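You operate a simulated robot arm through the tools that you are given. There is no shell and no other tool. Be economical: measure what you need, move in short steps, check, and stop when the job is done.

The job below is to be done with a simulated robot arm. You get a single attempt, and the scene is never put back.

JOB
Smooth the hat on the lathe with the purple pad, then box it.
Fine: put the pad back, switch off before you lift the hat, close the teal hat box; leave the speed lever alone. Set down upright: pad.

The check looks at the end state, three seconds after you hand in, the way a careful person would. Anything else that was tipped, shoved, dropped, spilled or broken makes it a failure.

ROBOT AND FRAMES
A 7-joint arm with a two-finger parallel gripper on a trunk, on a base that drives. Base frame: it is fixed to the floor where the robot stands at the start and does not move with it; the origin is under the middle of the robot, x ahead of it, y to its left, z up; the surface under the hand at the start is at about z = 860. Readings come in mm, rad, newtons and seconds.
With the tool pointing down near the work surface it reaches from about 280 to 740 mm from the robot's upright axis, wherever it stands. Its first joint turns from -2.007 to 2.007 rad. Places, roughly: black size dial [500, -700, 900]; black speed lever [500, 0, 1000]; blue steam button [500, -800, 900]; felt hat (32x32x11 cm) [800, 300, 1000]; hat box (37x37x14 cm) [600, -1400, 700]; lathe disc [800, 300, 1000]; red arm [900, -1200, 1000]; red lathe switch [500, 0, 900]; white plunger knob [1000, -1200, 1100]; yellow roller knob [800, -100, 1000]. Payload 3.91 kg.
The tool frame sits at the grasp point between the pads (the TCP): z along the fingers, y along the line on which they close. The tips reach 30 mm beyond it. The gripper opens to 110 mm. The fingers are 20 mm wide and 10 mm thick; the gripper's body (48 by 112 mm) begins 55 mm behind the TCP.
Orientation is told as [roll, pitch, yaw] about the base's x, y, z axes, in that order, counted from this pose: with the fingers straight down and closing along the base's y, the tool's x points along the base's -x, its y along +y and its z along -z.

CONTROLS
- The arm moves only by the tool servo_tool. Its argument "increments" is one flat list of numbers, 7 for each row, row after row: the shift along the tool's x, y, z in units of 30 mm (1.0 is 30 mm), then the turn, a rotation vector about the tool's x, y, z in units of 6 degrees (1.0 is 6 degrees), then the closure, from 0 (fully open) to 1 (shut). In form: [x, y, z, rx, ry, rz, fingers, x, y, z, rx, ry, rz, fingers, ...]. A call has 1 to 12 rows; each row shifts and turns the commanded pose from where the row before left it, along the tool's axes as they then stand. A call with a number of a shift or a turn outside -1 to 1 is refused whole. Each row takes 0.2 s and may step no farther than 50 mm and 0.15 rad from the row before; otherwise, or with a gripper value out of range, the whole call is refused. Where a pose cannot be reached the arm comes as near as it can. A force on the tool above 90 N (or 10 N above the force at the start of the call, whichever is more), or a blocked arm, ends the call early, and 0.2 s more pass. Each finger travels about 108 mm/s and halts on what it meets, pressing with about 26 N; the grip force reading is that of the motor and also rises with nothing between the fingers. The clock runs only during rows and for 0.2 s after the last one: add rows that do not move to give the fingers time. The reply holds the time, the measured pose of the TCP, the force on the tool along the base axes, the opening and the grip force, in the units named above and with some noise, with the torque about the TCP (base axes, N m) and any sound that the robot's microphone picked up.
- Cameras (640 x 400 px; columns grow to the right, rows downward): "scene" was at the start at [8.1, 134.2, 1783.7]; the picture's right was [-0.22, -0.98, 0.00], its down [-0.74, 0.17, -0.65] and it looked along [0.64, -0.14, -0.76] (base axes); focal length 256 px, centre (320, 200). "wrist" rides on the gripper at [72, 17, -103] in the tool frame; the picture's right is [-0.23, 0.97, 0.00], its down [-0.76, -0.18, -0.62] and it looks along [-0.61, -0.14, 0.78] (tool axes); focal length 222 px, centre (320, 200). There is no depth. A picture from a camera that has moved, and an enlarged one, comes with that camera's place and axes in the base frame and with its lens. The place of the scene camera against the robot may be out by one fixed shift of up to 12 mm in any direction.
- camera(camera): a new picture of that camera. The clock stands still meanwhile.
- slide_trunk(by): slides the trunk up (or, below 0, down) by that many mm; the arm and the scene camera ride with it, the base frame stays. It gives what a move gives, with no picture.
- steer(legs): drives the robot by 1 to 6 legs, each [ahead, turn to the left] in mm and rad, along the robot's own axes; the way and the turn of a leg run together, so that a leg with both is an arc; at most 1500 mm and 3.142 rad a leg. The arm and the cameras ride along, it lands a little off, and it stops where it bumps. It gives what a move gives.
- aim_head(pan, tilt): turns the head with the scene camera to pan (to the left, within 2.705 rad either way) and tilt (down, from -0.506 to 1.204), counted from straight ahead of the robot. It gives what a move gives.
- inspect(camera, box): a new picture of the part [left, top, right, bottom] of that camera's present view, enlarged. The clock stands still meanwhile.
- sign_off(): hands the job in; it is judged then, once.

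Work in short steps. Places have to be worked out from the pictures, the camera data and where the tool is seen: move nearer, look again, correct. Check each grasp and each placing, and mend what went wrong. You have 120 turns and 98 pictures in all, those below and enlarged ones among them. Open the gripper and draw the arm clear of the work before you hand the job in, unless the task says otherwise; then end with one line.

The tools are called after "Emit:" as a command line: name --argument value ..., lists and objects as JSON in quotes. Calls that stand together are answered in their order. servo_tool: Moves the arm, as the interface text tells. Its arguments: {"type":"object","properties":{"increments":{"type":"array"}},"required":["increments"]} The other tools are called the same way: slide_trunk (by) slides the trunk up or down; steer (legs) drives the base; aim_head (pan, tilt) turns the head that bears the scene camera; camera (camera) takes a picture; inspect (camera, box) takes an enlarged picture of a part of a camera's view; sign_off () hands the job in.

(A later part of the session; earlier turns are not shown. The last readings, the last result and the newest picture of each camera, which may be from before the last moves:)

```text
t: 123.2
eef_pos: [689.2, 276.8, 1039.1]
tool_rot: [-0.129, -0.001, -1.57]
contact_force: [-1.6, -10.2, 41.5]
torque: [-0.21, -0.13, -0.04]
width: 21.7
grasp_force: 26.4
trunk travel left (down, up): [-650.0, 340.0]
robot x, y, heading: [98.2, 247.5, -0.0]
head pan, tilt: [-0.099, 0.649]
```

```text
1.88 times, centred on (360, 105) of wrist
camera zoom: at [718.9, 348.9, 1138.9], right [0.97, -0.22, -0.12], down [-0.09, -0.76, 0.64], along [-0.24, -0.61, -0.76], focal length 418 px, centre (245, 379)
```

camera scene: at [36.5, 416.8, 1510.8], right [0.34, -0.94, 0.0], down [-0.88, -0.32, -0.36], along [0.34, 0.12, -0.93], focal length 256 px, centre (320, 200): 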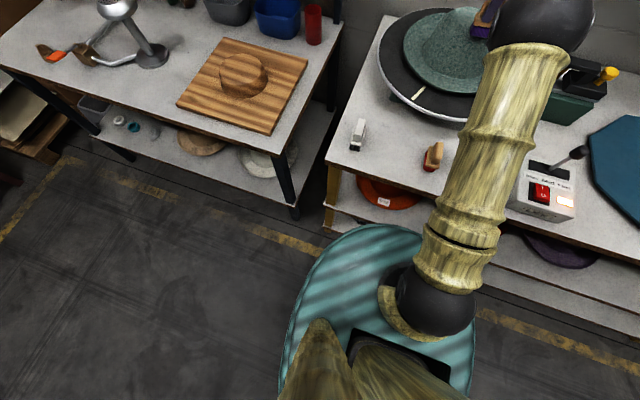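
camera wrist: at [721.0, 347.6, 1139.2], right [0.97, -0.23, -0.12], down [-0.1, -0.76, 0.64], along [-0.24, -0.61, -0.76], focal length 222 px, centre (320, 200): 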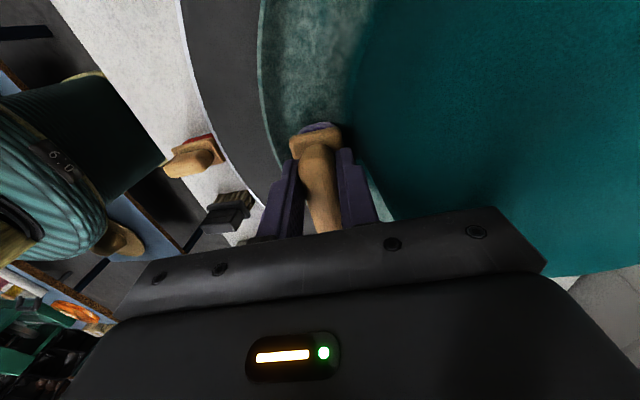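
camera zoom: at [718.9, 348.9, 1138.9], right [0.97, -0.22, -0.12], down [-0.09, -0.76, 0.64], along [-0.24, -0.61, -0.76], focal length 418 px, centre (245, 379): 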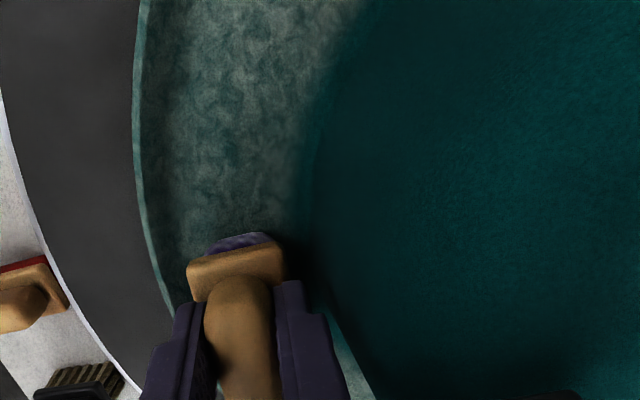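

The brim is getting visibly more even and darker at its outer part. I hold on for another ~10 s.

Emit:
servo_tool --increments '[0, 0, 0, 0, 0, 0, 1, 0, 0, 0, 0, 0, 0, 1, 0, 0, 0, 0, 0, 0, 1, 0, 0, 0, 0, 0, 0, 1, 0, 0, 0, 0, 0, 0, 1, 0, 0, 0, 0, 0, 0, 1, 0, 0, 0, 0, 0, 0, 1, 0, 0, 0, 0, 0, 0, 1, 0, 0, 0, 0, 0, 0, 1, 0, 0, 0, 0, 0, 0, 1, 0, 0, 0, 0, 0, 0, 1, 0, 0, 0, 0, 0, 0, 1]'

Emit:
servo_tool --increments '[0, 0, 0, 0, 0, 0, 1, 0, 0, 0, 0, 0, 0, 1, 0, 0, 0, 0, 0, 0, 1, 0, 0, 0, 0, 0, 0, 1, 0, 0, 0, 0, 0, 0, 1, 0, 0, 0, 0, 0, 0, 1, 0, 0, 0, 0, 0, 0, 1, 0, 0, 0, 0, 0, 0, 1, 0, 0, 0, 0, 0, 0, 1, 0, 0, 0, 0, 0, 0, 1, 0, 0, 0, 0, 0, 0, 1, 0, 0, 0, 0, 0, 0, 1]'

Emit:
servo_tool --increments '[0, 0, 0, 0, 0, 0, 1, 0, 0, 0, 0, 0, 0, 1, 0, 0, 0, 0, 0, 0, 1, 0, 0, 0, 0, 0, 0, 1, 0, 0, 0, 0, 0, 0, 1, 0, 0, 0, 0, 0, 0, 1, 0, 0, 0, 0, 0, 0, 1, 0, 0, 0, 0, 0, 0, 1, 0, 0, 0, 0, 0, 0, 1, 0, 0, 0, 0, 0, 0, 1, 0, 0, 0, 0, 0, 0, 1, 0, 0, 0, 0, 0, 0, 1]'

Emit:
servo_tool --increments '[0, 0, 0, 0, 0, 0, 1, 0, 0, 0, 0, 0, 0, 1, 0, 0, 0, 0, 0, 0, 1, 0, 0, 0, 0, 0, 0, 1, 0, 0, 0, 0, 0, 0, 1, 0, 0, 0, 0, 0, 0, 1, 0, 0, 0, 0, 0, 0, 1, 0, 0, 0, 0, 0, 0, 1, 0, 0, 0, 0, 0, 0, 1, 0, 0, 0, 0, 0, 0, 1, 0, 0, 0, 0, 0, 0, 1, 0, 0, 0, 0, 0, 0, 1]'

Emit:
inspect --camera "wrist" --box '[190, 0, 530, 210]'

```text
t: 125.8
eef_pos: [689.3, 278.1, 1038.9]
tool_rot: [-0.128, 0.003, -1.569]
contact_force: [-0.9, -11.0, 41.1]
torque: [-0.2, -0.18, -0.03]
width: 21.6
grasp_force: 25.8
trunk travel left (down, up): [-650.0, 340.0]
robot x, y, heading: [94.2, 248.5, 0.0]
head pan, tilt: [-0.099, 0.649]
```

```text
t: 128.4
eef_pos: [689.4, 277.2, 1039.8]
tool_rot: [-0.127, 0.001, -1.569]
contact_force: [-0.6, -9.6, 41.1]
torque: [-0.19, -0.12, -0.03]
width: 21.6
grasp_force: 26.3
trunk travel left (down, up): [-650.0, 340.0]
robot x, y, heading: [96.8, 245.9, -0.002]
head pan, tilt: [-0.099, 0.649]
```

```text
t: 131.0
eef_pos: [689.7, 277.1, 1038.3]
tool_rot: [-0.128, 0.001, -1.569]
contact_force: [-0.3, -10.5, 39.6]
torque: [-0.24, -0.18, -0.04]
width: 21.3
grasp_force: 26.8
trunk travel left (down, up): [-650.0, 340.0]
robot x, y, heading: [98.2, 246.8, -0.008]
head pan, tilt: [-0.099, 0.649]
```

```text
t: 133.6
eef_pos: [689.3, 277.8, 1039.6]
tool_rot: [-0.131, 0.002, -1.569]
contact_force: [-2.0, -10.5, 40.4]
torque: [-0.2, -0.08, -0.03]
width: 21.8
grasp_force: 25.5
trunk travel left (down, up): [-650.0, 340.0]
robot x, y, heading: [96.6, 247.8, 0.002]
head pan, tilt: [-0.099, 0.649]
```

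```text
1.88 times, centred on (360, 105) of wrist
camera zoom: at [719.1, 349.0, 1138.8], right [0.97, -0.22, -0.13], down [-0.09, -0.76, 0.64], along [-0.24, -0.61, -0.76], focal length 418 px, centre (245, 379)
```

zoom: 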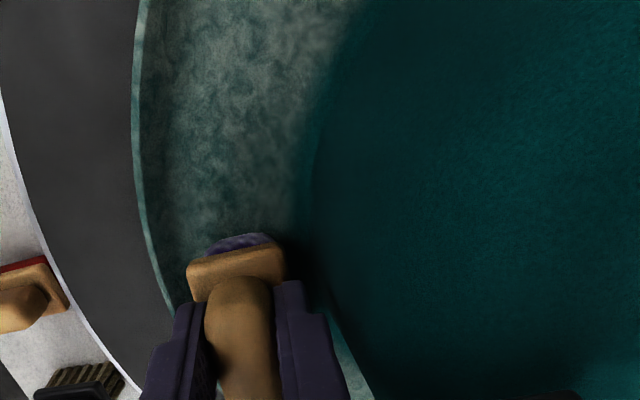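

No further change at 40 N. I test a lighter force (~10–15 N) in case pressing hard doesn't count.

Emit:
servo_tool --increments '[0, 0, -0.05, 0, 0, 0, 1, 0, 0, 0, 0, 0, 0, 1]'

```text
t: 134.2
eef_pos: [689.2, 277.7, 1039.7]
tool_rot: [-0.132, 0.0, -1.569]
contact_force: [-2.7, -10.6, 34.1]
torque: [-0.32, -0.04, 0.01]
width: 21.7
grasp_force: 26.2
trunk travel left (down, up): [-650.0, 340.0]
robot x, y, heading: [97.1, 243.7, -0.006]
head pan, tilt: [-0.099, 0.649]
```

Emit:
servo_tool --increments '[0, 0, -0.1, 0, 0, 0, 1, 0, 0, 0, 0, 0, 0, 1]'

Emit:
servo_tool --increments '[0, 0, 0, 0, 0, 0, 1, 0, 0, 0, 0, 0, 0, 1, 0, 0, 0, 0, 0, 0, 1, 0, 0, 0, 0, 0, 0, 1, 0, 0, 0, 0, 0, 0, 1, 0, 0, 0, 0, 0, 0, 1, 0, 0, 0, 0, 0, 0, 1, 0, 0, 0, 0, 0, 0, 1, 0, 0, 0, 0, 0, 0, 1, 0, 0, 0, 0, 0, 0, 1, 0, 0, 0, 0, 0, 0, 1, 0, 0, 0, 0, 0, 0, 1]'

Emit:
servo_tool --increments '[0, 0, 0, 0, 0, 0, 1, 0, 0, 0, 0, 0, 0, 1, 0, 0, 0, 0, 0, 0, 1, 0, 0, 0, 0, 0, 0, 1, 0, 0, 0, 0, 0, 0, 1, 0, 0, 0, 0, 0, 0, 1, 0, 0, 0, 0, 0, 0, 1, 0, 0, 0, 0, 0, 0, 1, 0, 0, 0, 0, 0, 0, 1, 0, 0, 0, 0, 0, 0, 1, 0, 0, 0, 0, 0, 0, 1, 0, 0, 0, 0, 0, 0, 1]'

Emit:
inspect --camera "wrist" --box '[190, 0, 530, 210]'

```text
t: 134.8
eef_pos: [690.0, 279.1, 1040.3]
tool_rot: [-0.135, 0.002, -1.567]
contact_force: [-1.6, -6.7, 10.9]
torque: [-0.11, -0.05, 0.0]
width: 21.6
grasp_force: 26.1
trunk travel left (down, up): [-650.0, 340.0]
robot x, y, heading: [97.8, 246.3, 0.004]
head pan, tilt: [-0.099, 0.649]
```

```text
t: 137.4
eef_pos: [691.6, 278.8, 1040.1]
tool_rot: [-0.135, 0.0, -1.569]
contact_force: [0.4, 0.5, -0.9]
torque: [0.04, -0.01, 0.0]
width: 21.5
grasp_force: 25.6
trunk travel left (down, up): [-650.0, 340.0]
robot x, y, heading: [97.2, 246.3, -0.006]
head pan, tilt: [-0.099, 0.649]
```

```text
t: 140.0
eef_pos: [692.5, 279.6, 1040.3]
tool_rot: [-0.133, -0.001, -1.57]
contact_force: [0.1, 0.0, -1.9]
torque: [0.01, 0.01, -0.02]
width: 21.4
grasp_force: 26.4
trunk travel left (down, up): [-650.0, 340.0]
robot x, y, heading: [100.7, 244.4, -0.001]
head pan, tilt: [-0.099, 0.649]
```

```text
1.88 times, centred on (360, 105) of wrist
camera zoom: at [722.9, 350.5, 1139.3], right [0.97, -0.22, -0.13], down [-0.09, -0.76, 0.64], along [-0.24, -0.61, -0.76], focal length 418 px, centre (245, 379)
```

zoom: 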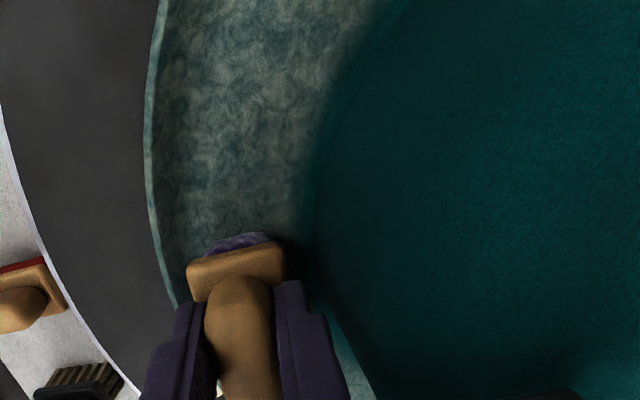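

Contact got lost from the wobble. By the torque, the tilted pad was bearing on its inner edge near the crown, so I halve the tilt and move outward to the middle of the brim (bottom centre x ≈ 677), with a moderate force.

Emit:
servo_tool --increments '[0, 0, -0.3, -0.7, 0, 0, 1, 0, -0.2, 0, 0, 0, 0, 1, 0, -0.12, 0, 0, 0, 0, 1, 0, 0, 0.2, 0, 0, 0, 1, 0, 0, 0, 0, 0, 0, 1]'

Emit:
servo_tool --increments '[0, 0, 0.08, 0, 0, 0, 1, 0, 0, 0.05, 0, 0, 0, 1]'

```text
t: 141.2
eef_pos: [683.9, 281.6, 1043.9]
tool_rot: [-0.062, -0.001, -1.564]
contact_force: [0.3, 0.2, -1.6]
torque: [0.0, -0.01, -0.01]
width: 21.6
grasp_force: 26.2
trunk travel left (down, up): [-650.0, 340.0]
robot x, y, heading: [98.5, 249.6, 0.001]
head pan, tilt: [-0.099, 0.649]
```

```text
t: 141.8
eef_pos: [683.0, 277.8, 1039.3]
tool_rot: [-0.061, -0.001, -1.57]
contact_force: [-0.7, -2.5, 3.9]
torque: [-0.05, -0.03, -0.06]
width: 21.3
grasp_force: 25.8
trunk travel left (down, up): [-650.0, 340.0]
robot x, y, heading: [99.0, 244.9, -0.001]
head pan, tilt: [-0.099, 0.649]
```

Contact begins at 4 N here. I press 1 mm more and hold ~5 s, then compare.

Emit:
servo_tool --increments '[0, 0, 0.04, 0, 0, 0, 1, 0, 0, 0, 0, 0, 0, 1, 0, 0, 0, 0, 0, 0, 1, 0, 0, 0, 0, 0, 0, 1, 0, 0, 0, 0, 0, 0, 1, 0, 0, 0, 0, 0, 0, 1, 0, 0, 0, 0, 0, 0, 1, 0, 0, 0, 0, 0, 0, 1, 0, 0, 0, 0, 0, 0, 1, 0, 0, 0, 0, 0, 0, 1, 0, 0, 0, 0, 0, 0, 1, 0, 0, 0, 0, 0, 0, 1]'

Emit:
servo_tool --increments '[0, 0, 0, 0, 0, 0, 1, 0, 0, 0, 0, 0, 0, 1, 0, 0, 0, 0, 0, 0, 1, 0, 0, 0, 0, 0, 0, 1, 0, 0, 0, 0, 0, 0, 1, 0, 0, 0, 0, 0, 0, 1, 0, 0, 0, 0, 0, 0, 1, 0, 0, 0, 0, 0, 0, 1, 0, 0, 0, 0, 0, 0, 1, 0, 0, 0, 0, 0, 0, 1, 0, 0, 0, 0, 0, 0, 1, 0, 0, 0, 0, 0, 0, 1]'

Emit:
inspect --camera "wrist" --box '[190, 0, 530, 210]'

Emit:
inspect --camera "scene" --box '[280, 170, 360, 245]'

```text
t: 144.4
eef_pos: [683.7, 278.4, 1038.1]
tool_rot: [-0.06, 0.001, -1.567]
contact_force: [12.8, -4.5, 24.9]
torque: [-0.01, -1.19, 0.66]
width: 21.8
grasp_force: 26.2
trunk travel left (down, up): [-650.0, 340.0]
robot x, y, heading: [96.9, 246.8, 0.0]
head pan, tilt: [-0.099, 0.649]
```

```text
t: 147.0
eef_pos: [684.4, 277.7, 1038.3]
tool_rot: [-0.06, 0.0, -1.569]
contact_force: [12.1, -5.1, 25.0]
torque: [-0.04, -1.11, 0.54]
width: 21.9
grasp_force: 26.3
trunk travel left (down, up): [-650.0, 340.0]
robot x, y, heading: [101.4, 247.4, 0.003]
head pan, tilt: [-0.099, 0.649]
```

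```text
1.88 times, centred on (360, 105) of wrist
camera zoom: at [706.3, 349.3, 1140.1], right [0.97, -0.22, -0.06], down [-0.14, -0.76, 0.63], along [-0.19, -0.61, -0.77], focal length 418 px, centre (245, 379)
```

zoom: 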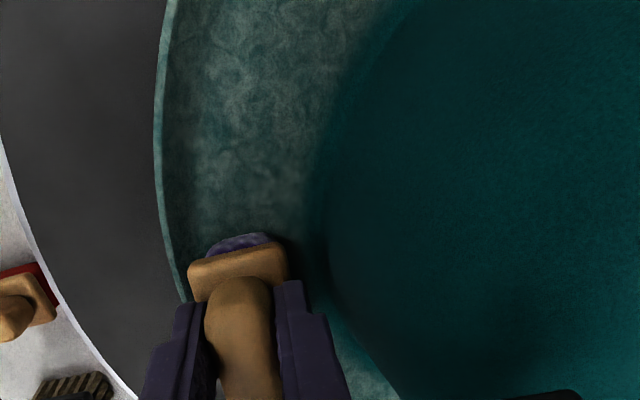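

```text
5.33 times, centred on (320, 208) of scene
camera zoom: at [115.6, 387.2, 1551.2], right [-0.1, -1.0, 0.0], down [-0.6, 0.06, -0.8], along [0.79, -0.08, -0.6], focal length 1366 px, centre (320, 160)
```

zoom: 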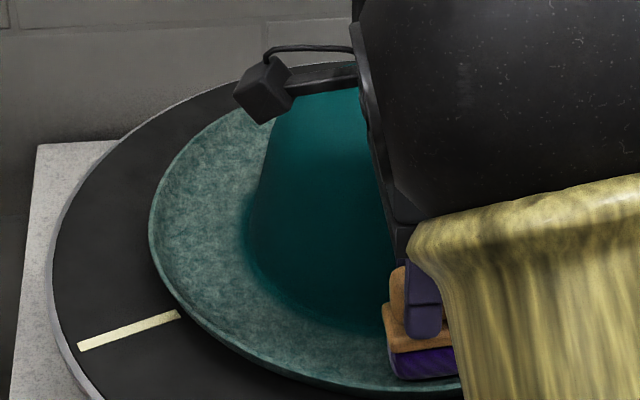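

The brim is now noticeably darker: bearing on the outer brim counts. I keep this contact for ~10 s more.

Emit:
servo_tool --increments '[0, 0, 0, 0, 0, 0, 1, 0, 0, 0, 0, 0, 0, 1, 0, 0, 0, 0, 0, 0, 1, 0, 0, 0, 0, 0, 0, 1, 0, 0, 0, 0, 0, 0, 1, 0, 0, 0, 0, 0, 0, 1, 0, 0, 0, 0, 0, 0, 1, 0, 0, 0, 0, 0, 0, 1, 0, 0, 0, 0, 0, 0, 1, 0, 0, 0, 0, 0, 0, 1, 0, 0, 0, 0, 0, 0, 1, 0, 0, 0, 0, 0, 0, 1]'

Emit:
servo_tool --increments '[0, 0, 0, 0, 0, 0, 1, 0, 0, 0, 0, 0, 0, 1, 0, 0, 0, 0, 0, 0, 1, 0, 0, 0, 0, 0, 0, 1, 0, 0, 0, 0, 0, 0, 1, 0, 0, 0, 0, 0, 0, 1, 0, 0, 0, 0, 0, 0, 1, 0, 0, 0, 0, 0, 0, 1, 0, 0, 0, 0, 0, 0, 1, 0, 0, 0, 0, 0, 0, 1, 0, 0, 0, 0, 0, 0, 1, 0, 0, 0, 0, 0, 0, 1]'

Emit:
servo_tool --increments '[0, 0, 0, 0, 0, 0, 1, 0, 0, 0, 0, 0, 0, 1, 0, 0, 0, 0, 0, 0, 1, 0, 0, 0, 0, 0, 0, 1, 0, 0, 0, 0, 0, 0, 1, 0, 0, 0, 0, 0, 0, 1, 0, 0, 0, 0, 0, 0, 1, 0, 0, 0, 0, 0, 0, 1, 0, 0, 0, 0, 0, 0, 1, 0, 0, 0, 0, 0, 0, 1, 0, 0, 0, 0, 0, 0, 1, 0, 0, 0, 0, 0, 0, 1]'

Emit:
servo_tool --increments '[0, 0, 0, 0, 0, 0, 1, 0, 0, 0, 0, 0, 0, 1, 0, 0, 0, 0, 0, 0, 1, 0, 0, 0, 0, 0, 0, 1, 0, 0, 0, 0, 0, 0, 1, 0, 0, 0, 0, 0, 0, 1, 0, 0, 0, 0, 0, 0, 1, 0, 0, 0, 0, 0, 0, 1, 0, 0, 0, 0, 0, 0, 1, 0, 0, 0, 0, 0, 0, 1, 0, 0, 0, 0, 0, 0, 1, 0, 0, 0, 0, 0, 0, 1]'

Emit:
inspect --camera "scene" --box '[280, 170, 360, 245]'

```text
t: 149.6
eef_pos: [683.3, 277.9, 1038.4]
tool_rot: [-0.061, 0.0, -1.568]
contact_force: [11.4, -4.2, 24.4]
torque: [-0.05, -1.1, 0.57]
width: 21.9
grasp_force: 26.3
trunk travel left (down, up): [-650.0, 340.0]
robot x, y, heading: [95.3, 245.1, 0.003]
head pan, tilt: [-0.099, 0.649]
```

```text
t: 152.2
eef_pos: [684.3, 277.3, 1038.1]
tool_rot: [-0.059, 0.001, -1.569]
contact_force: [11.5, -5.9, 24.2]
torque: [-0.02, -1.1, 0.54]
width: 21.9
grasp_force: 26.4
trunk travel left (down, up): [-650.0, 340.0]
robot x, y, heading: [95.9, 245.4, 0.0]
head pan, tilt: [-0.099, 0.649]
```

```text
t: 154.8
eef_pos: [684.3, 276.4, 1038.3]
tool_rot: [-0.059, 0.0, -1.569]
contact_force: [11.5, -5.6, 24.7]
torque: [-0.03, -1.08, 0.52]
width: 22.2
grasp_force: 25.8
trunk travel left (down, up): [-650.0, 340.0]
robot x, y, heading: [99.3, 245.8, 0.007]
head pan, tilt: [-0.099, 0.649]
```

```text
t: 157.4
eef_pos: [682.3, 279.3, 1037.5]
tool_rot: [-0.058, 0.0, -1.569]
contact_force: [12.3, -5.2, 23.1]
torque: [-0.05, -1.05, 0.52]
width: 21.9
grasp_force: 26.0
trunk travel left (down, up): [-650.0, 340.0]
robot x, y, heading: [100.6, 240.4, -0.001]
head pan, tilt: [-0.099, 0.649]
```

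```text
5.33 times, centred on (320, 208) of scene
camera zoom: at [115.5, 387.0, 1551.2], right [-0.1, -1.0, 0.0], down [-0.6, 0.06, -0.8], along [0.79, -0.08, -0.6], focal length 1366 px, centre (320, 160)
```

zoom: 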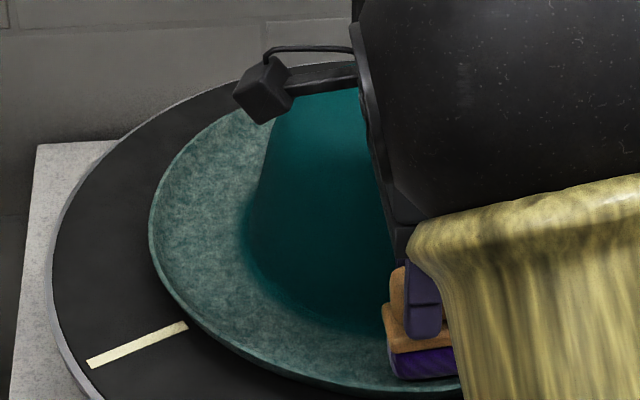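

Still no real change over 10 s: the flat 75 mm pad seems to bridge the bowl-shaped brim between crown foot and rim. I lift, level the roll, and tilt the pad ~18° along the direction of travel so its trailing end dips to the brim's floor.

Emit:
servo_tool --increments '[0, 0, -1, 0, 0, 0, 1, 0, 0, 0, -0.58, 0, 0, 1, 0, 0, 0, 0, 1, 0, 1, 0, 0, 0, 0, 1, 0, 1, 0, 0, 0, 0, 1, 0, 1, 0, 0.05, 0, 0, 0, 0, 1, 0, 0, 0, 0, 0, 0, 1]'

Emit:
servo_tool --increments '[0.1, 0, 0.4, 0, 0, 0, 1, 0.05, 0, 0.2, 0, 0, 0, 1]'

Emit:
camera --camera "wrist"

```text
t: 159.0
eef_pos: [686.5, 279.6, 1067.5]
tool_rot: [-0.002, 0.315, -1.57]
contact_force: [0.8, 0.5, -1.8]
torque: [0.0, 0.0, -0.02]
width: 21.6
grasp_force: 25.8
trunk travel left (down, up): [-650.0, 340.0]
robot x, y, heading: [98.3, 246.2, -0.002]
head pan, tilt: [-0.099, 0.649]
```

```text
t: 159.6
eef_pos: [687.5, 288.6, 1052.6]
tool_rot: [-0.002, 0.314, -1.569]
contact_force: [-0.3, -0.1, -0.7]
torque: [-0.02, 0.01, -0.01]
width: 21.6
grasp_force: 26.0
trunk travel left (down, up): [-650.0, 340.0]
robot x, y, heading: [95.3, 245.6, -0.001]
head pan, tilt: [-0.099, 0.649]
```

```text
34 pictures are left
camera wrist: at [704.1, 324.1, 1171.5], right [0.97, -0.21, -0.07], down [-0.18, -0.92, 0.36], along [-0.14, -0.34, -0.93], focal length 222 px, centre (320, 200)
```

wrist: 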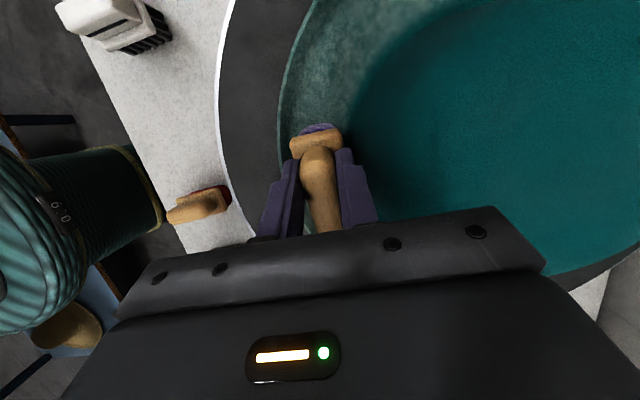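

I step down until the trailing end touches.

Emit:
servo_tool --increments '[0.03, 0, 0.1, 0, 0, 0, 1, 0.03, 0, 0.1, 0, 0, 0, 1]'

Emit:
servo_tool --increments '[0.03, 0, 0.1, 0, 0, 0, 1, 0.03, 0, 0.1, 0, 0, 0, 1]'

```text
t: 160.2
eef_pos: [687.5, 291.2, 1047.0]
tool_rot: [-0.001, 0.314, -1.569]
contact_force: [0.1, -0.5, -0.9]
torque: [0.0, 0.02, 0.01]
width: 21.3
grasp_force: 26.6
trunk travel left (down, up): [-650.0, 340.0]
robot x, y, heading: [96.0, 245.3, -0.003]
head pan, tilt: [-0.099, 0.649]
```

```text
t: 160.8
eef_pos: [687.3, 292.6, 1044.7]
tool_rot: [0.007, 0.314, -1.568]
contact_force: [1.1, -8.9, 18.1]
torque: [-1.18, 0.03, 0.06]
width: 21.9
grasp_force: 25.2
trunk travel left (down, up): [-650.0, 340.0]
robot x, y, heading: [99.2, 248.9, -0.005]
head pan, tilt: [-0.099, 0.649]
```

The end touches at the same floor height (966), so the flat pad did sit on the brim all along. I level again, rise, and compare the brim with the first view from the same pose (672, 272, 1130).

Emit:
servo_tool --increments '[0, 0, -1, 0, 0, 0, 1, 0, 0, 0, 0, -1, 0, 1, 0, 0, 0, 0, -1, 0, 1, 0, 0, 0, 0, -1, 0, 1, 0, -0.5, -0.9, 0, 0, 0, 1, -0.3, 0, -0.9, 0, 0, 0, 1, 0, 0, 0, 0, 0, 0, 1]'

Emit:
camera --camera "wrist"

Emit:
inspect --camera "wrist" --box '[240, 0, 580, 210]'

```text
t: 162.4
eef_pos: [671.9, 276.2, 1124.7]
tool_rot: [-0.001, 0.0, -1.568]
contact_force: [0.0, 0.4, -0.9]
torque: [0.01, 0.01, -0.01]
width: 21.7
grasp_force: 26.0
trunk travel left (down, up): [-650.0, 340.0]
robot x, y, heading: [99.4, 244.4, 0.002]
head pan, tilt: [-0.099, 0.649]
```

```text
33 pictures are left
camera wrist: at [689.3, 347.8, 1226.3], right [0.97, -0.22, 0.0], down [-0.17, -0.76, 0.62], along [-0.14, -0.61, -0.78], focal length 222 px, centre (320, 200)
```

wrist: 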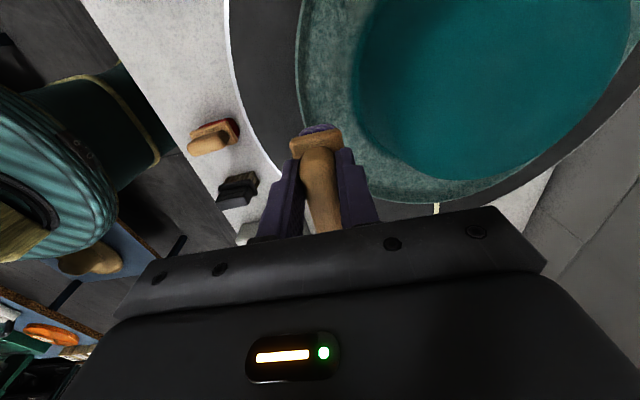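

```text
1.88 times, centred on (410, 105) of wrist
camera zoom: at [689.3, 347.8, 1226.3], right [0.97, -0.22, 0.0], down [-0.17, -0.76, 0.62], along [-0.14, -0.61, -0.78], focal length 418 px, centre (151, 379)
```

zoom: 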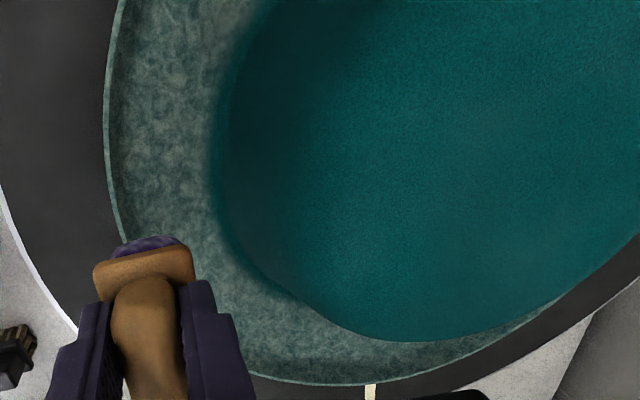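

Compared with the earlier view the brim's swirls are now clearly softer, so it is progressing slowly. I return to the even contact (8° tilt, x≈690) for a long hold.

Emit:
servo_tool --increments '[0, 0.6, 0, 0.7, 0, 0, 1, 0, 0.2, 0, 0.6, 0, 0, 1, 0, 0.1, 0.9, 0, 0, 0, 1, 0, 0.1, 0.9, 0, 0, 0, 1, 0, 0.05, 0.85, 0, 0, 0, 1, 0, 0, 0, 0, 0, 0, 1]'

Emit:
servo_tool --increments '[0, 0, 0.1, 0, 0, 0, 1, 0, 0, 0, 0, 0, 0, 1]'

```text
t: 163.8
eef_pos: [692.3, 278.2, 1045.5]
tool_rot: [-0.134, 0.001, -1.569]
contact_force: [-0.6, 0.4, -0.8]
torque: [-0.01, 0.01, -0.02]
width: 21.4
grasp_force: 25.5
trunk travel left (down, up): [-650.0, 340.0]
robot x, y, heading: [97.9, 244.0, 0.001]
head pan, tilt: [-0.099, 0.649]
```

```text
t: 164.4
eef_pos: [692.8, 279.5, 1042.2]
tool_rot: [-0.138, 0.0, -1.571]
contact_force: [-0.4, 0.8, -1.5]
torque: [0.02, -0.01, 0.0]
width: 21.6
grasp_force: 26.2
trunk travel left (down, up): [-650.0, 340.0]
robot x, y, heading: [101.3, 241.9, 0.001]
head pan, tilt: [-0.099, 0.649]
```

Just above contact; I shift 3 mm outward, press, and hold about 15 s.

Emit:
servo_tool --increments '[0, -0.1, 0.1, 0, 0, 0, 1, 0, 0, 0.07, 0, 0, 0, 1, 0, 0, 0.03, 0, 0, 0, 1]'

Emit:
servo_tool --increments '[0, 0, 0, 0, 0, 0, 1, 0, 0, 0, 0, 0, 0, 1, 0, 0, 0, 0, 0, 0, 1, 0, 0, 0, 0, 0, 0, 1, 0, 0, 0, 0, 0, 0, 1, 0, 0, 0, 0, 0, 0, 1, 0, 0, 0, 0, 0, 0, 1, 0, 0, 0, 0, 0, 0, 1, 0, 0, 0, 0, 0, 0, 1, 0, 0, 0, 0, 0, 0, 1, 0, 0, 0, 0, 0, 0, 1, 0, 0, 0, 0, 0, 0, 1]'

Emit:
servo_tool --increments '[0, 0, 0, 0, 0, 0, 1, 0, 0, 0, 0, 0, 0, 1, 0, 0, 0, 0, 0, 0, 1, 0, 0, 0, 0, 0, 0, 1, 0, 0, 0, 0, 0, 0, 1, 0, 0, 0, 0, 0, 0, 1, 0, 0, 0, 0, 0, 0, 1, 0, 0, 0, 0, 0, 0, 1, 0, 0, 0, 0, 0, 0, 1, 0, 0, 0, 0, 0, 0, 1, 0, 0, 0, 0, 0, 0, 1, 0, 0, 0, 0, 0, 0, 1]'

Emit:
servo_tool --increments '[0, 0, 0, 0, 0, 0, 1, 0, 0, 0, 0, 0, 0, 1, 0, 0, 0, 0, 0, 0, 1, 0, 0, 0, 0, 0, 0, 1, 0, 0, 0, 0, 0, 0, 1, 0, 0, 0, 0, 0, 0, 1, 0, 0, 0, 0, 0, 0, 1, 0, 0, 0, 0, 0, 0, 1, 0, 0, 0, 0, 0, 0, 1, 0, 0, 0, 0, 0, 0, 1, 0, 0, 0, 0, 0, 0, 1, 0, 0, 0, 0, 0, 0, 1]'

Emit:
servo_tool --increments '[0, 0, 0, 0, 0, 0, 1, 0, 0, 0, 0, 0, 0, 1, 0, 0, 0, 0, 0, 0, 1, 0, 0, 0, 0, 0, 0, 1, 0, 0, 0, 0, 0, 0, 1, 0, 0, 0, 0, 0, 0, 1, 0, 0, 0, 0, 0, 0, 1, 0, 0, 0, 0, 0, 0, 1, 0, 0, 0, 0, 0, 0, 1, 0, 0, 0, 0, 0, 0, 1, 0, 0, 0, 0, 0, 0, 1, 0, 0, 0, 0, 0, 0, 1]'

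Emit:
servo_tool --increments '[0, 0, 0, 0, 0, 0, 1, 0, 0, 0, 0, 0, 0, 1, 0, 0, 0, 0, 0, 0, 1, 0, 0, 0, 0, 0, 0, 1, 0, 0, 0, 0, 0, 0, 1, 0, 0, 0, 0, 0, 0, 1, 0, 0, 0, 0, 0, 0, 1, 0, 0, 0, 0, 0, 0, 1, 0, 0, 0, 0, 0, 0, 1, 0, 0, 0, 0, 0, 0, 1, 0, 0, 0, 0, 0, 0, 1, 0, 0, 0, 0, 0, 0, 1]'

Emit:
inspect --camera "wrist" --box '[190, 0, 530, 210]'

```text
t: 165.2
eef_pos: [688.5, 273.7, 1039.0]
tool_rot: [-0.128, -0.001, -1.569]
contact_force: [8.2, -10.1, 25.8]
torque: [-0.47, -0.68, 0.12]
width: 21.5
grasp_force: 25.8
trunk travel left (down, up): [-650.0, 340.0]
robot x, y, heading: [99.7, 248.6, -0.003]
head pan, tilt: [-0.099, 0.649]
```

```text
t: 167.8
eef_pos: [687.2, 277.5, 1039.3]
tool_rot: [-0.129, 0.001, -1.568]
contact_force: [10.7, -4.7, 37.5]
torque: [0.11, -0.93, 0.63]
width: 21.8
grasp_force: 25.7
trunk travel left (down, up): [-650.0, 340.0]
robot x, y, heading: [94.4, 244.6, -0.003]
head pan, tilt: [-0.099, 0.649]
```

```text
t: 170.4
eef_pos: [688.4, 276.1, 1038.4]
tool_rot: [-0.128, 0.0, -1.567]
contact_force: [11.1, -6.2, 37.8]
torque: [0.05, -0.87, 0.51]
width: 21.7
grasp_force: 25.4
trunk travel left (down, up): [-650.0, 340.0]
robot x, y, heading: [101.8, 244.7, -0.002]
head pan, tilt: [-0.099, 0.649]
```

```text
t: 173.0
eef_pos: [687.0, 277.0, 1039.8]
tool_rot: [-0.129, 0.001, -1.569]
contact_force: [10.3, -5.3, 36.6]
torque: [0.01, -0.87, 0.53]
width: 21.6
grasp_force: 26.5
trunk travel left (down, up): [-650.0, 340.0]
robot x, y, heading: [98.2, 247.6, -0.006]
head pan, tilt: [-0.099, 0.649]
```

```text
t: 175.6
eef_pos: [688.0, 278.0, 1039.4]
tool_rot: [-0.129, 0.0, -1.569]
contact_force: [9.3, -5.1, 36.5]
torque: [0.03, -0.9, 0.53]
width: 21.7
grasp_force: 26.1
trunk travel left (down, up): [-650.0, 340.0]
robot x, y, heading: [97.0, 241.9, 0.001]
head pan, tilt: [-0.099, 0.649]
```

```text
t: 178.2
eef_pos: [688.3, 276.3, 1039.5]
tool_rot: [-0.131, 0.001, -1.569]
contact_force: [9.3, -6.8, 36.4]
torque: [0.02, -0.89, 0.52]
width: 21.7
grasp_force: 26.0
trunk travel left (down, up): [-650.0, 340.0]
robot x, y, heading: [98.6, 242.8, -0.001]
head pan, tilt: [-0.099, 0.649]
```

```text
1.88 times, centred on (360, 105) of wrist
camera zoom: at [717.9, 348.1, 1138.6], right [0.97, -0.22, -0.13], down [-0.09, -0.76, 0.64], along [-0.24, -0.61, -0.76], focal length 418 px, centre (245, 379)
```

zoom: 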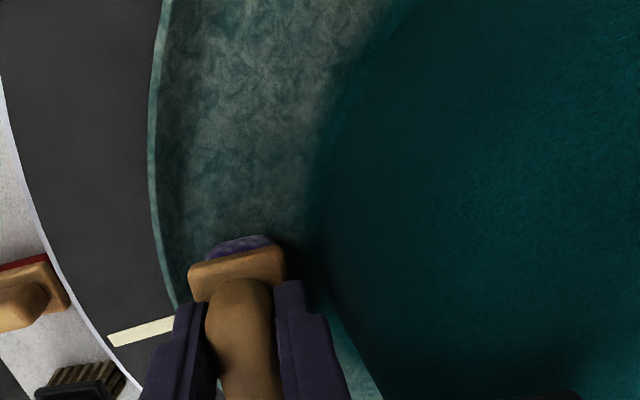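

The disc's white mark stands almost still during these holds: I was pressing so hard on the brim that I stalled the disc. I ease off, shift 2 mm inward, and go for about 12 N.

Emit:
servo_tool --increments '[0, 0.07, -0.12, 0, 0, 0, 1, 0, 0, 0, 0, 0, 0, 1, 0, 0, 0, 0, 0, 0, 1]'

Emit:
servo_tool --increments '[0, 0, 0, 0, 0, 0, 1, 0, 0, 0, 0, 0, 0, 1, 0, 0, 0, 0, 0, 0, 1]'

```text
t: 179.0
eef_pos: [687.2, 274.6, 1040.2]
tool_rot: [-0.138, -0.002, -1.57]
contact_force: [1.1, -7.8, 14.9]
torque: [-0.3, -0.11, 0.23]
width: 21.8
grasp_force: 25.8
trunk travel left (down, up): [-650.0, 340.0]
robot x, y, heading: [97.3, 244.4, -0.0]
head pan, tilt: [-0.099, 0.649]
```

```text
t: 179.8
eef_pos: [689.3, 279.4, 1040.1]
tool_rot: [-0.137, 0.003, -1.563]
contact_force: [-0.2, -4.7, 8.6]
torque: [-0.14, -0.04, 0.01]
width: 21.6
grasp_force: 26.3
trunk travel left (down, up): [-650.0, 340.0]
robot x, y, heading: [97.1, 243.6, -0.001]
head pan, tilt: [-0.099, 0.649]
```

Now ~9–15 N with sliding friction. I hold for ~5 s and check.

Emit:
servo_tool --increments '[0, 0, 0.01, 0, 0, 0, 1, 0, 0, 0, 0, 0, 0, 1, 0, 0, 0, 0, 0, 0, 1, 0, 0, 0, 0, 0, 0, 1, 0, 0, 0, 0, 0, 0, 1, 0, 0, 0, 0, 0, 0, 1, 0, 0, 0, 0, 0, 0, 1, 0, 0, 0, 0, 0, 0, 1, 0, 0, 0, 0, 0, 0, 1, 0, 0, 0, 0, 0, 0, 1, 0, 0, 0, 0, 0, 0, 1, 0, 0, 0, 0, 0, 0, 1]'

Emit:
servo_tool --increments '[0, 0, 0, 0, 0, 0, 1, 0, 0, 0, 0, 0, 0, 1, 0, 0, 0, 0, 0, 0, 1, 0, 0, 0, 0, 0, 0, 1, 0, 0, 0, 0, 0, 0, 1, 0, 0, 0, 0, 0, 0, 1, 0, 0, 0, 0, 0, 0, 1, 0, 0, 0, 0, 0, 0, 1, 0, 0, 0, 0, 0, 0, 1, 0, 0, 0, 0, 0, 0, 1, 0, 0, 0, 0, 0, 0, 1, 0, 0, 0, 0, 0, 0, 1]'

Emit:
inspect --camera "wrist" --box '[190, 0, 530, 210]'

```text
t: 182.4
eef_pos: [691.4, 275.5, 1039.8]
tool_rot: [-0.137, 0.002, -1.57]
contact_force: [10.4, -10.5, 15.7]
torque: [-0.61, -0.72, 0.17]
width: 21.6
grasp_force: 25.9
trunk travel left (down, up): [-650.0, 340.0]
robot x, y, heading: [96.7, 242.0, 0.003]
head pan, tilt: [-0.099, 0.649]
```

```text
t: 185.0
eef_pos: [691.6, 275.3, 1038.0]
tool_rot: [-0.135, -0.001, -1.569]
contact_force: [9.2, -8.6, 16.9]
torque: [-0.4, -0.71, 0.29]
width: 21.8
grasp_force: 26.1
trunk travel left (down, up): [-650.0, 340.0]
robot x, y, heading: [97.2, 243.9, -0.0]
head pan, tilt: [-0.099, 0.649]
```

```text
1.88 times, centred on (360, 105) of wrist
camera zoom: at [721.5, 347.3, 1138.9], right [0.97, -0.22, -0.13], down [-0.09, -0.76, 0.64], along [-0.24, -0.61, -0.76], focal length 418 px, centre (245, 379)
```

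zoom: 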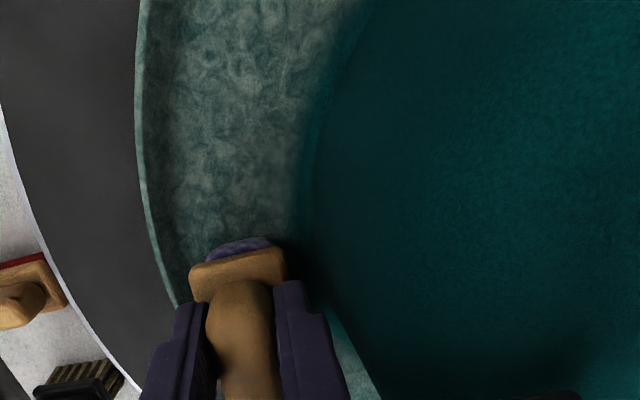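

The hat runs slightly off-centre, so the rim pushes the pad at times. I shift 4 mm inward and keep about 10–12 N.

Emit:
servo_tool --increments '[0, 0.13, 0, 0, 0, 0, 1, 0, 0, 0, 0, 0, 0, 1, 0, 0, 0, 0, 0, 0, 1]'

Emit:
servo_tool --increments '[0, 0, 0, 0, 0, 0, 1, 0, 0, 0, 0, 0, 0, 1, 0, 0, 0, 0, 0, 0, 1]'

Emit:
servo_tool --increments '[0, 0, 0, 0, 0, 0, 1]'

```text
t: 185.8
eef_pos: [692.1, 274.6, 1038.6]
tool_rot: [-0.136, 0.001, -1.57]
contact_force: [-2.2, -9.7, 21.8]
torque: [-0.39, 0.07, 0.14]
width: 21.5
grasp_force: 25.8
trunk travel left (down, up): [-650.0, 340.0]
robot x, y, heading: [97.2, 246.7, -0.003]
head pan, tilt: [-0.099, 0.649]
```

```text
t: 186.6
eef_pos: [691.7, 275.3, 1040.4]
tool_rot: [-0.136, -0.001, -1.57]
contact_force: [-3.5, -11.6, 20.2]
torque: [-0.57, 0.14, -0.01]
width: 21.5
grasp_force: 26.1
trunk travel left (down, up): [-650.0, 340.0]
robot x, y, heading: [101.1, 251.2, -0.001]
head pan, tilt: [-0.099, 0.649]
```

```text
t: 187.0
eef_pos: [692.1, 274.8, 1039.8]
tool_rot: [-0.135, 0.0, -1.569]
contact_force: [-5.0, -12.0, 21.1]
torque: [-0.64, 0.21, -0.01]
width: 21.8
grasp_force: 25.3
trunk travel left (down, up): [-650.0, 340.0]
robot x, y, heading: [99.8, 241.7, -0.003]
head pan, tilt: [-0.099, 0.649]
```

21 N is near the stall; I ease 0.6 mm and hold ~8 s.

Emit:
servo_tool --increments '[0, 0, -0.025, 0, 0, 0, 1, 0, 0, 0, 0, 0, 0, 1, 0, 0, 0, 0, 0, 0, 1]'

Emit:
servo_tool --increments '[0, 0, 0, 0, 0, 0, 1, 0, 0, 0, 0, 0, 0, 1, 0, 0, 0, 0, 0, 0, 1, 0, 0, 0, 0, 0, 0, 1, 0, 0, 0, 0, 0, 0, 1, 0, 0, 0, 0, 0, 0, 1, 0, 0, 0, 0, 0, 0, 1, 0, 0, 0, 0, 0, 0, 1, 0, 0, 0, 0, 0, 0, 1, 0, 0, 0, 0, 0, 0, 1, 0, 0, 0, 0, 0, 0, 1, 0, 0, 0, 0, 0, 0, 1]'

Emit:
servo_tool --increments '[0, 0, 0, 0, 0, 0, 1, 0, 0, 0, 0, 0, 0, 1, 0, 0, 0, 0, 0, 0, 1, 0, 0, 0, 0, 0, 0, 1, 0, 0, 0, 0, 0, 0, 1, 0, 0, 0, 0, 0, 0, 1, 0, 0, 0, 0, 0, 0, 1, 0, 0, 0, 0, 0, 0, 1, 0, 0, 0, 0, 0, 0, 1, 0, 0, 0, 0, 0, 0, 1, 0, 0, 0, 0, 0, 0, 1, 0, 0, 0, 0, 0, 0, 1]'

Emit:
servo_tool --increments '[0, 0, 0, 0, 0, 0, 1, 0, 0, 0, 0, 0, 0, 1, 0, 0, 0, 0, 0, 0, 1, 0, 0, 0, 0, 0, 0, 1, 0, 0, 0, 0, 0, 0, 1, 0, 0, 0, 0, 0, 0, 1, 0, 0, 0, 0, 0, 0, 1, 0, 0, 0, 0, 0, 0, 1, 0, 0, 0, 0, 0, 0, 1, 0, 0, 0, 0, 0, 0, 1, 0, 0, 0, 0, 0, 0, 1, 0, 0, 0, 0, 0, 0, 1]'

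Emit:
inspect --camera "wrist" --box '[190, 0, 530, 210]'

```text
t: 187.8
eef_pos: [692.3, 275.5, 1040.8]
tool_rot: [-0.136, 0.0, -1.569]
contact_force: [-4.1, -11.3, 14.5]
torque: [-0.64, 0.21, -0.01]
width: 21.8
grasp_force: 25.8
trunk travel left (down, up): [-650.0, 340.0]
robot x, y, heading: [96.3, 244.4, 0.006]
head pan, tilt: [-0.099, 0.649]
```

```text
t: 190.4
eef_pos: [693.5, 275.0, 1040.6]
tool_rot: [-0.136, 0.001, -1.568]
contact_force: [3.1, -13.0, 15.3]
torque: [-0.74, -0.31, -0.08]
width: 21.4
grasp_force: 25.6
trunk travel left (down, up): [-650.0, 340.0]
robot x, y, heading: [98.3, 246.0, -0.0]
head pan, tilt: [-0.099, 0.649]
```

```text
t: 193.0
eef_pos: [692.7, 275.0, 1040.5]
tool_rot: [-0.138, 0.001, -1.57]
contact_force: [0.7, -11.4, 15.0]
torque: [-0.67, -0.2, -0.04]
width: 21.6
grasp_force: 25.9
trunk travel left (down, up): [-650.0, 340.0]
robot x, y, heading: [98.7, 243.3, -0.004]
head pan, tilt: [-0.099, 0.649]
```

```text
t: 195.6
eef_pos: [694.7, 275.5, 1040.4]
tool_rot: [-0.135, 0.003, -1.569]
contact_force: [0.6, -12.5, 14.8]
torque: [-0.66, -0.15, -0.08]
width: 21.8
grasp_force: 25.7
trunk travel left (down, up): [-650.0, 340.0]
robot x, y, heading: [98.3, 246.6, -0.004]
head pan, tilt: [-0.099, 0.649]
```

```text
1.88 times, centred on (360, 105) of wrist
camera zoom: at [723.5, 346.9, 1139.1], right [0.97, -0.23, -0.13], down [-0.09, -0.76, 0.64], along [-0.24, -0.61, -0.76], focal length 418 px, centre (245, 379)
```

zoom: 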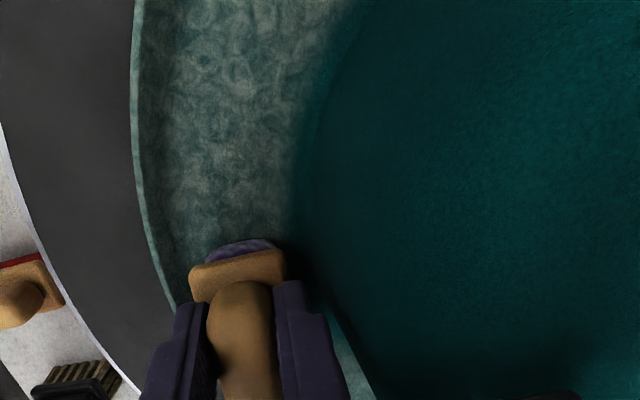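

The felt pattern has hardly moved between pictures, so even 15 N stalls the disc here (static drag 12 N). I ease to ~6 N and watch the drag.

Emit:
servo_tool --increments '[0, 0, -0.04, 0, 0, 0, 1, 0, 0, 0, 0, 0, 0, 1, 0, 0, 0, 0, 0, 0, 1]'

Emit:
servo_tool --increments '[0, 0, 0, 0, 0, 0, 1, 0, 0, 0, 0, 0, 0, 1]'

Emit:
servo_tool --increments '[0, 0, 0, 0, 0, 0, 1, 0, 0, 0, 0, 0, 0, 1]'

Emit:
servo_tool --increments '[0, 0, 0, 0, 0, 0, 1]'

```text
t: 196.4
eef_pos: [694.2, 275.6, 1040.0]
tool_rot: [-0.137, 0.002, -1.569]
contact_force: [-0.2, -12.4, 5.5]
torque: [-1.0, -0.01, -0.07]
width: 21.7
grasp_force: 26.1
trunk travel left (down, up): [-650.0, 340.0]
robot x, y, heading: [94.6, 244.1, 0.001]
head pan, tilt: [-0.099, 0.649]
```

```text
t: 197.0
eef_pos: [693.5, 276.4, 1041.1]
tool_rot: [-0.136, 0.002, -1.566]
contact_force: [-0.1, -2.9, 4.1]
torque: [-0.12, 0.01, 0.0]
width: 21.7
grasp_force: 26.3
trunk travel left (down, up): [-650.0, 340.0]
robot x, y, heading: [98.1, 247.7, 0.002]
head pan, tilt: [-0.099, 0.649]
```

```text
t: 197.6
eef_pos: [693.0, 276.8, 1040.1]
tool_rot: [-0.136, 0.0, -1.57]
contact_force: [-0.2, -1.4, 4.0]
torque: [-0.07, -0.02, 0.0]
width: 21.5
grasp_force: 26.0
trunk travel left (down, up): [-650.0, 340.0]
robot x, y, heading: [103.8, 247.2, 0.002]
head pan, tilt: [-0.099, 0.649]
```

```text
t: 198.0
eef_pos: [693.8, 278.5, 1039.7]
tool_rot: [-0.136, 0.001, -1.57]
contact_force: [0.3, -2.1, 2.6]
torque: [-0.1, 0.0, -0.07]
width: 21.8
grasp_force: 26.2
trunk travel left (down, up): [-650.0, 340.0]
robot x, y, heading: [96.5, 248.1, -0.003]
head pan, tilt: [-0.099, 0.649]
```

It broke free: ~4 N, small drag, disc turning. I add a touch (0.3 mm) and hold ~10 s.

Emit:
servo_tool --increments '[0, 0, 0.008, 0, 0, 0, 1, 0, 0, 0, 0, 0, 0, 1, 0, 0, 0, 0, 0, 0, 1, 0, 0, 0, 0, 0, 0, 1, 0, 0, 0, 0, 0, 0, 1, 0, 0, 0, 0, 0, 0, 1, 0, 0, 0, 0, 0, 0, 1, 0, 0, 0, 0, 0, 0, 1, 0, 0, 0, 0, 0, 0, 1, 0, 0, 0, 0, 0, 0, 1, 0, 0, 0, 0, 0, 0, 1, 0, 0, 0, 0, 0, 0, 1]'

Emit:
servo_tool --increments '[0, 0, 0, 0, 0, 0, 1, 0, 0, 0, 0, 0, 0, 1, 0, 0, 0, 0, 0, 0, 1, 0, 0, 0, 0, 0, 0, 1, 0, 0, 0, 0, 0, 0, 1, 0, 0, 0, 0, 0, 0, 1, 0, 0, 0, 0, 0, 0, 1, 0, 0, 0, 0, 0, 0, 1, 0, 0, 0, 0, 0, 0, 1, 0, 0, 0, 0, 0, 0, 1, 0, 0, 0, 0, 0, 0, 1, 0, 0, 0, 0, 0, 0, 1]'

Emit:
servo_tool --increments '[0, 0, 0, 0, 0, 0, 1, 0, 0, 0, 0, 0, 0, 1, 0, 0, 0, 0, 0, 0, 1, 0, 0, 0, 0, 0, 0, 1, 0, 0, 0, 0, 0, 0, 1, 0, 0, 0, 0, 0, 0, 1, 0, 0, 0, 0, 0, 0, 1, 0, 0, 0, 0, 0, 0, 1, 0, 0, 0, 0, 0, 0, 1, 0, 0, 0, 0, 0, 0, 1, 0, 0, 0, 0, 0, 0, 1, 0, 0, 0, 0, 0, 0, 1]'

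Emit:
servo_tool --increments '[0, 0, 0, 0, 0, 0, 1, 0, 0, 0, 0, 0, 0, 1, 0, 0, 0, 0, 0, 0, 1, 0, 0, 0, 0, 0, 0, 1, 0, 0, 0, 0, 0, 0, 1, 0, 0, 0, 0, 0, 0, 1, 0, 0, 0, 0, 0, 0, 1, 0, 0, 0, 0, 0, 0, 1, 0, 0, 0, 0, 0, 0, 1, 0, 0, 0, 0, 0, 0, 1, 0, 0, 0, 0, 0, 0, 1, 0, 0, 0, 0, 0, 0, 1]'

Emit:
inspect --camera "wrist" --box '[190, 0, 530, 210]'

```text
t: 200.6
eef_pos: [695.0, 274.7, 1039.5]
tool_rot: [-0.136, -0.003, -1.572]
contact_force: [1.5, -11.1, 6.2]
torque: [-0.65, -0.14, -0.12]
width: 21.7
grasp_force: 25.5
trunk travel left (down, up): [-650.0, 340.0]
robot x, y, heading: [98.3, 246.0, 0.002]
head pan, tilt: [-0.099, 0.649]
```

```text
t: 203.2
eef_pos: [693.6, 275.7, 1040.7]
tool_rot: [-0.136, 0.002, -1.568]
contact_force: [2.8, -11.9, 13.3]
torque: [-0.68, -0.3, -0.08]
width: 21.4
grasp_force: 25.8
trunk travel left (down, up): [-650.0, 340.0]
robot x, y, heading: [100.8, 245.6, 0.001]
head pan, tilt: [-0.099, 0.649]
```

```text
t: 205.8
eef_pos: [693.6, 276.1, 1040.6]
tool_rot: [-0.137, 0.002, -1.569]
contact_force: [-0.1, -11.5, 11.5]
torque: [-0.72, -0.08, -0.03]
width: 21.6
grasp_force: 25.4
trunk travel left (down, up): [-650.0, 340.0]
robot x, y, heading: [98.2, 244.1, -0.0]
head pan, tilt: [-0.099, 0.649]
```

```text
t: 208.4
eef_pos: [694.3, 275.0, 1040.0]
tool_rot: [-0.135, 0.001, -1.568]
contact_force: [4.8, -12.8, 11.5]
torque: [-0.81, -0.45, -0.09]
width: 22.0
grasp_force: 26.2
trunk travel left (down, up): [-650.0, 340.0]
robot x, y, heading: [96.4, 243.8, 0.003]
head pan, tilt: [-0.099, 0.649]
```

```text
1.88 times, centred on (360, 105) of wrist
camera zoom: at [724.8, 346.6, 1139.4], right [0.97, -0.23, -0.13], down [-0.09, -0.76, 0.64], along [-0.24, -0.61, -0.76], focal length 418 px, centre (245, 379)
```

zoom: 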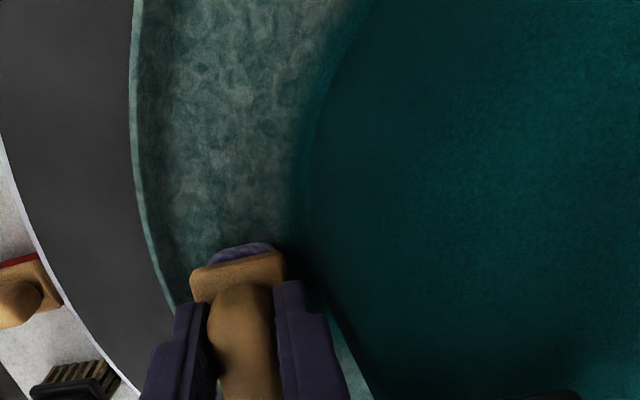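

It jams again: the tilted pad wedges between crown foot and rim when the off-centre rim comes round. The trailing-end contact (short edge only) slid well before, so I go back to that with a light force.

Emit:
servo_tool --increments '[0, 0, -1, 0, 0, 0, 1, 0, 0, 0, -0.7, 0, 0, 1, 0, 0, 0, -0.6, 0, 0, 1, 0, 0, 0, 0, 1, 0, 1, 0, 0, 0, 0, 1, 0, 1, 0, 0, 0, 0, 1, 0, 1, 0.25, -0.2, 0.4, 0, 0, 0, 1, 0, 0, 0.35, 0, 0, 0, 1, 0, 0, 0, 0, 0, 0, 1]'

Emit:
servo_tool --increments '[0, 0, 0, 0, 0, 0, 1]'

```text
t: 210.4
eef_pos: [692.0, 289.9, 1050.9]
tool_rot: [-0.001, 0.315, -1.569]
contact_force: [0.1, -0.4, -1.5]
torque: [0.04, 0.0, 0.01]
width: 21.6
grasp_force: 25.9
trunk travel left (down, up): [-650.0, 340.0]
robot x, y, heading: [97.9, 245.8, -0.009]
head pan, tilt: [-0.099, 0.649]
```

```text
t: 210.8
eef_pos: [691.3, 291.5, 1051.8]
tool_rot: [-0.002, 0.313, -1.567]
contact_force: [0.6, -0.1, -1.8]
torque: [0.0, -0.01, 0.01]
width: 21.8
grasp_force: 25.4
trunk travel left (down, up): [-650.0, 340.0]
robot x, y, heading: [96.9, 240.4, 0.001]
head pan, tilt: [-0.099, 0.649]
```

I shift to x≈685 and step down gently to contact.

Emit:
servo_tool --increments '[0.03, -0.2, 0.13, 0, 0, 0, 1, 0, 0, 0, 0, 0, 0, 1]'

Emit:
servo_tool --increments '[0.01, 0, 0.05, 0, 0, 0, 1, 0, 0, 0, 0, 0, 0, 1]'

Emit:
servo_tool --increments '[0.01, 0, 0.03, 0, 0, 0, 1, 0, 0, 0, 0, 0, 0, 1]'

```text
t: 211.4
eef_pos: [685.9, 292.1, 1048.0]
tool_rot: [0.0, 0.314, -1.569]
contact_force: [0.4, 0.3, -1.0]
torque: [0.01, 0.0, -0.03]
width: 21.7
grasp_force: 25.8
trunk travel left (down, up): [-650.0, 340.0]
robot x, y, heading: [99.6, 243.1, -0.002]
head pan, tilt: [-0.099, 0.649]
```

```text
t: 212.0
eef_pos: [687.4, 293.0, 1046.4]
tool_rot: [-0.002, 0.314, -1.568]
contact_force: [-0.1, 0.3, -0.9]
torque: [0.01, 0.0, -0.01]
width: 21.8
grasp_force: 26.2
trunk travel left (down, up): [-650.0, 340.0]
robot x, y, heading: [94.1, 244.7, -0.002]
head pan, tilt: [-0.099, 0.649]
```

```text
t: 212.6
eef_pos: [686.6, 293.7, 1046.5]
tool_rot: [-0.002, 0.315, -1.569]
contact_force: [-0.1, 0.4, -1.5]
torque: [-0.02, -0.02, 0.04]
width: 21.6
grasp_force: 25.6
trunk travel left (down, up): [-650.0, 340.0]
robot x, y, heading: [100.4, 245.4, -0.004]
head pan, tilt: [-0.099, 0.649]
```

Still free; a bit lower.

Emit:
servo_tool --increments '[0.01, 0, 0.04, 0, 0, 0, 1, 0, 0, 0, 0, 0, 0, 1]'

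Emit:
servo_tool --increments '[0.01, 0, 0.03, 0, 0, 0, 1, 0, 0, 0, 0, 0, 0, 1, 0, 0, 0, 0, 0, 0, 1]'

Emit:
servo_tool --increments '[0, 0, 0, 0, 0, 0, 1]'

```text
t: 213.2
eef_pos: [686.2, 295.5, 1044.8]
tool_rot: [0.0, 0.313, -1.57]
contact_force: [0.5, -4.4, 7.7]
torque: [-0.56, -0.04, 0.03]
width: 21.5
grasp_force: 25.8
trunk travel left (down, up): [-650.0, 340.0]
robot x, y, heading: [100.1, 246.7, -0.002]
head pan, tilt: [-0.099, 0.649]
```

```text
t: 214.0
eef_pos: [685.6, 294.3, 1044.8]
tool_rot: [0.003, 0.315, -1.57]
contact_force: [0.3, -8.1, 16.9]
torque: [-1.12, -0.03, 0.04]
width: 21.9
grasp_force: 25.9
trunk travel left (down, up): [-650.0, 340.0]
robot x, y, heading: [95.2, 246.1, 0.005]
head pan, tilt: [-0.099, 0.649]
```

```text
t: 214.4
eef_pos: [686.2, 293.7, 1044.5]
tool_rot: [0.002, 0.314, -1.57]
contact_force: [0.4, -8.0, 17.8]
torque: [-1.19, -0.05, 0.04]
width: 21.8
grasp_force: 26.1
trunk travel left (down, up): [-650.0, 340.0]
robot x, y, heading: [96.8, 245.6, -0.005]
head pan, tilt: [-0.099, 0.649]
```

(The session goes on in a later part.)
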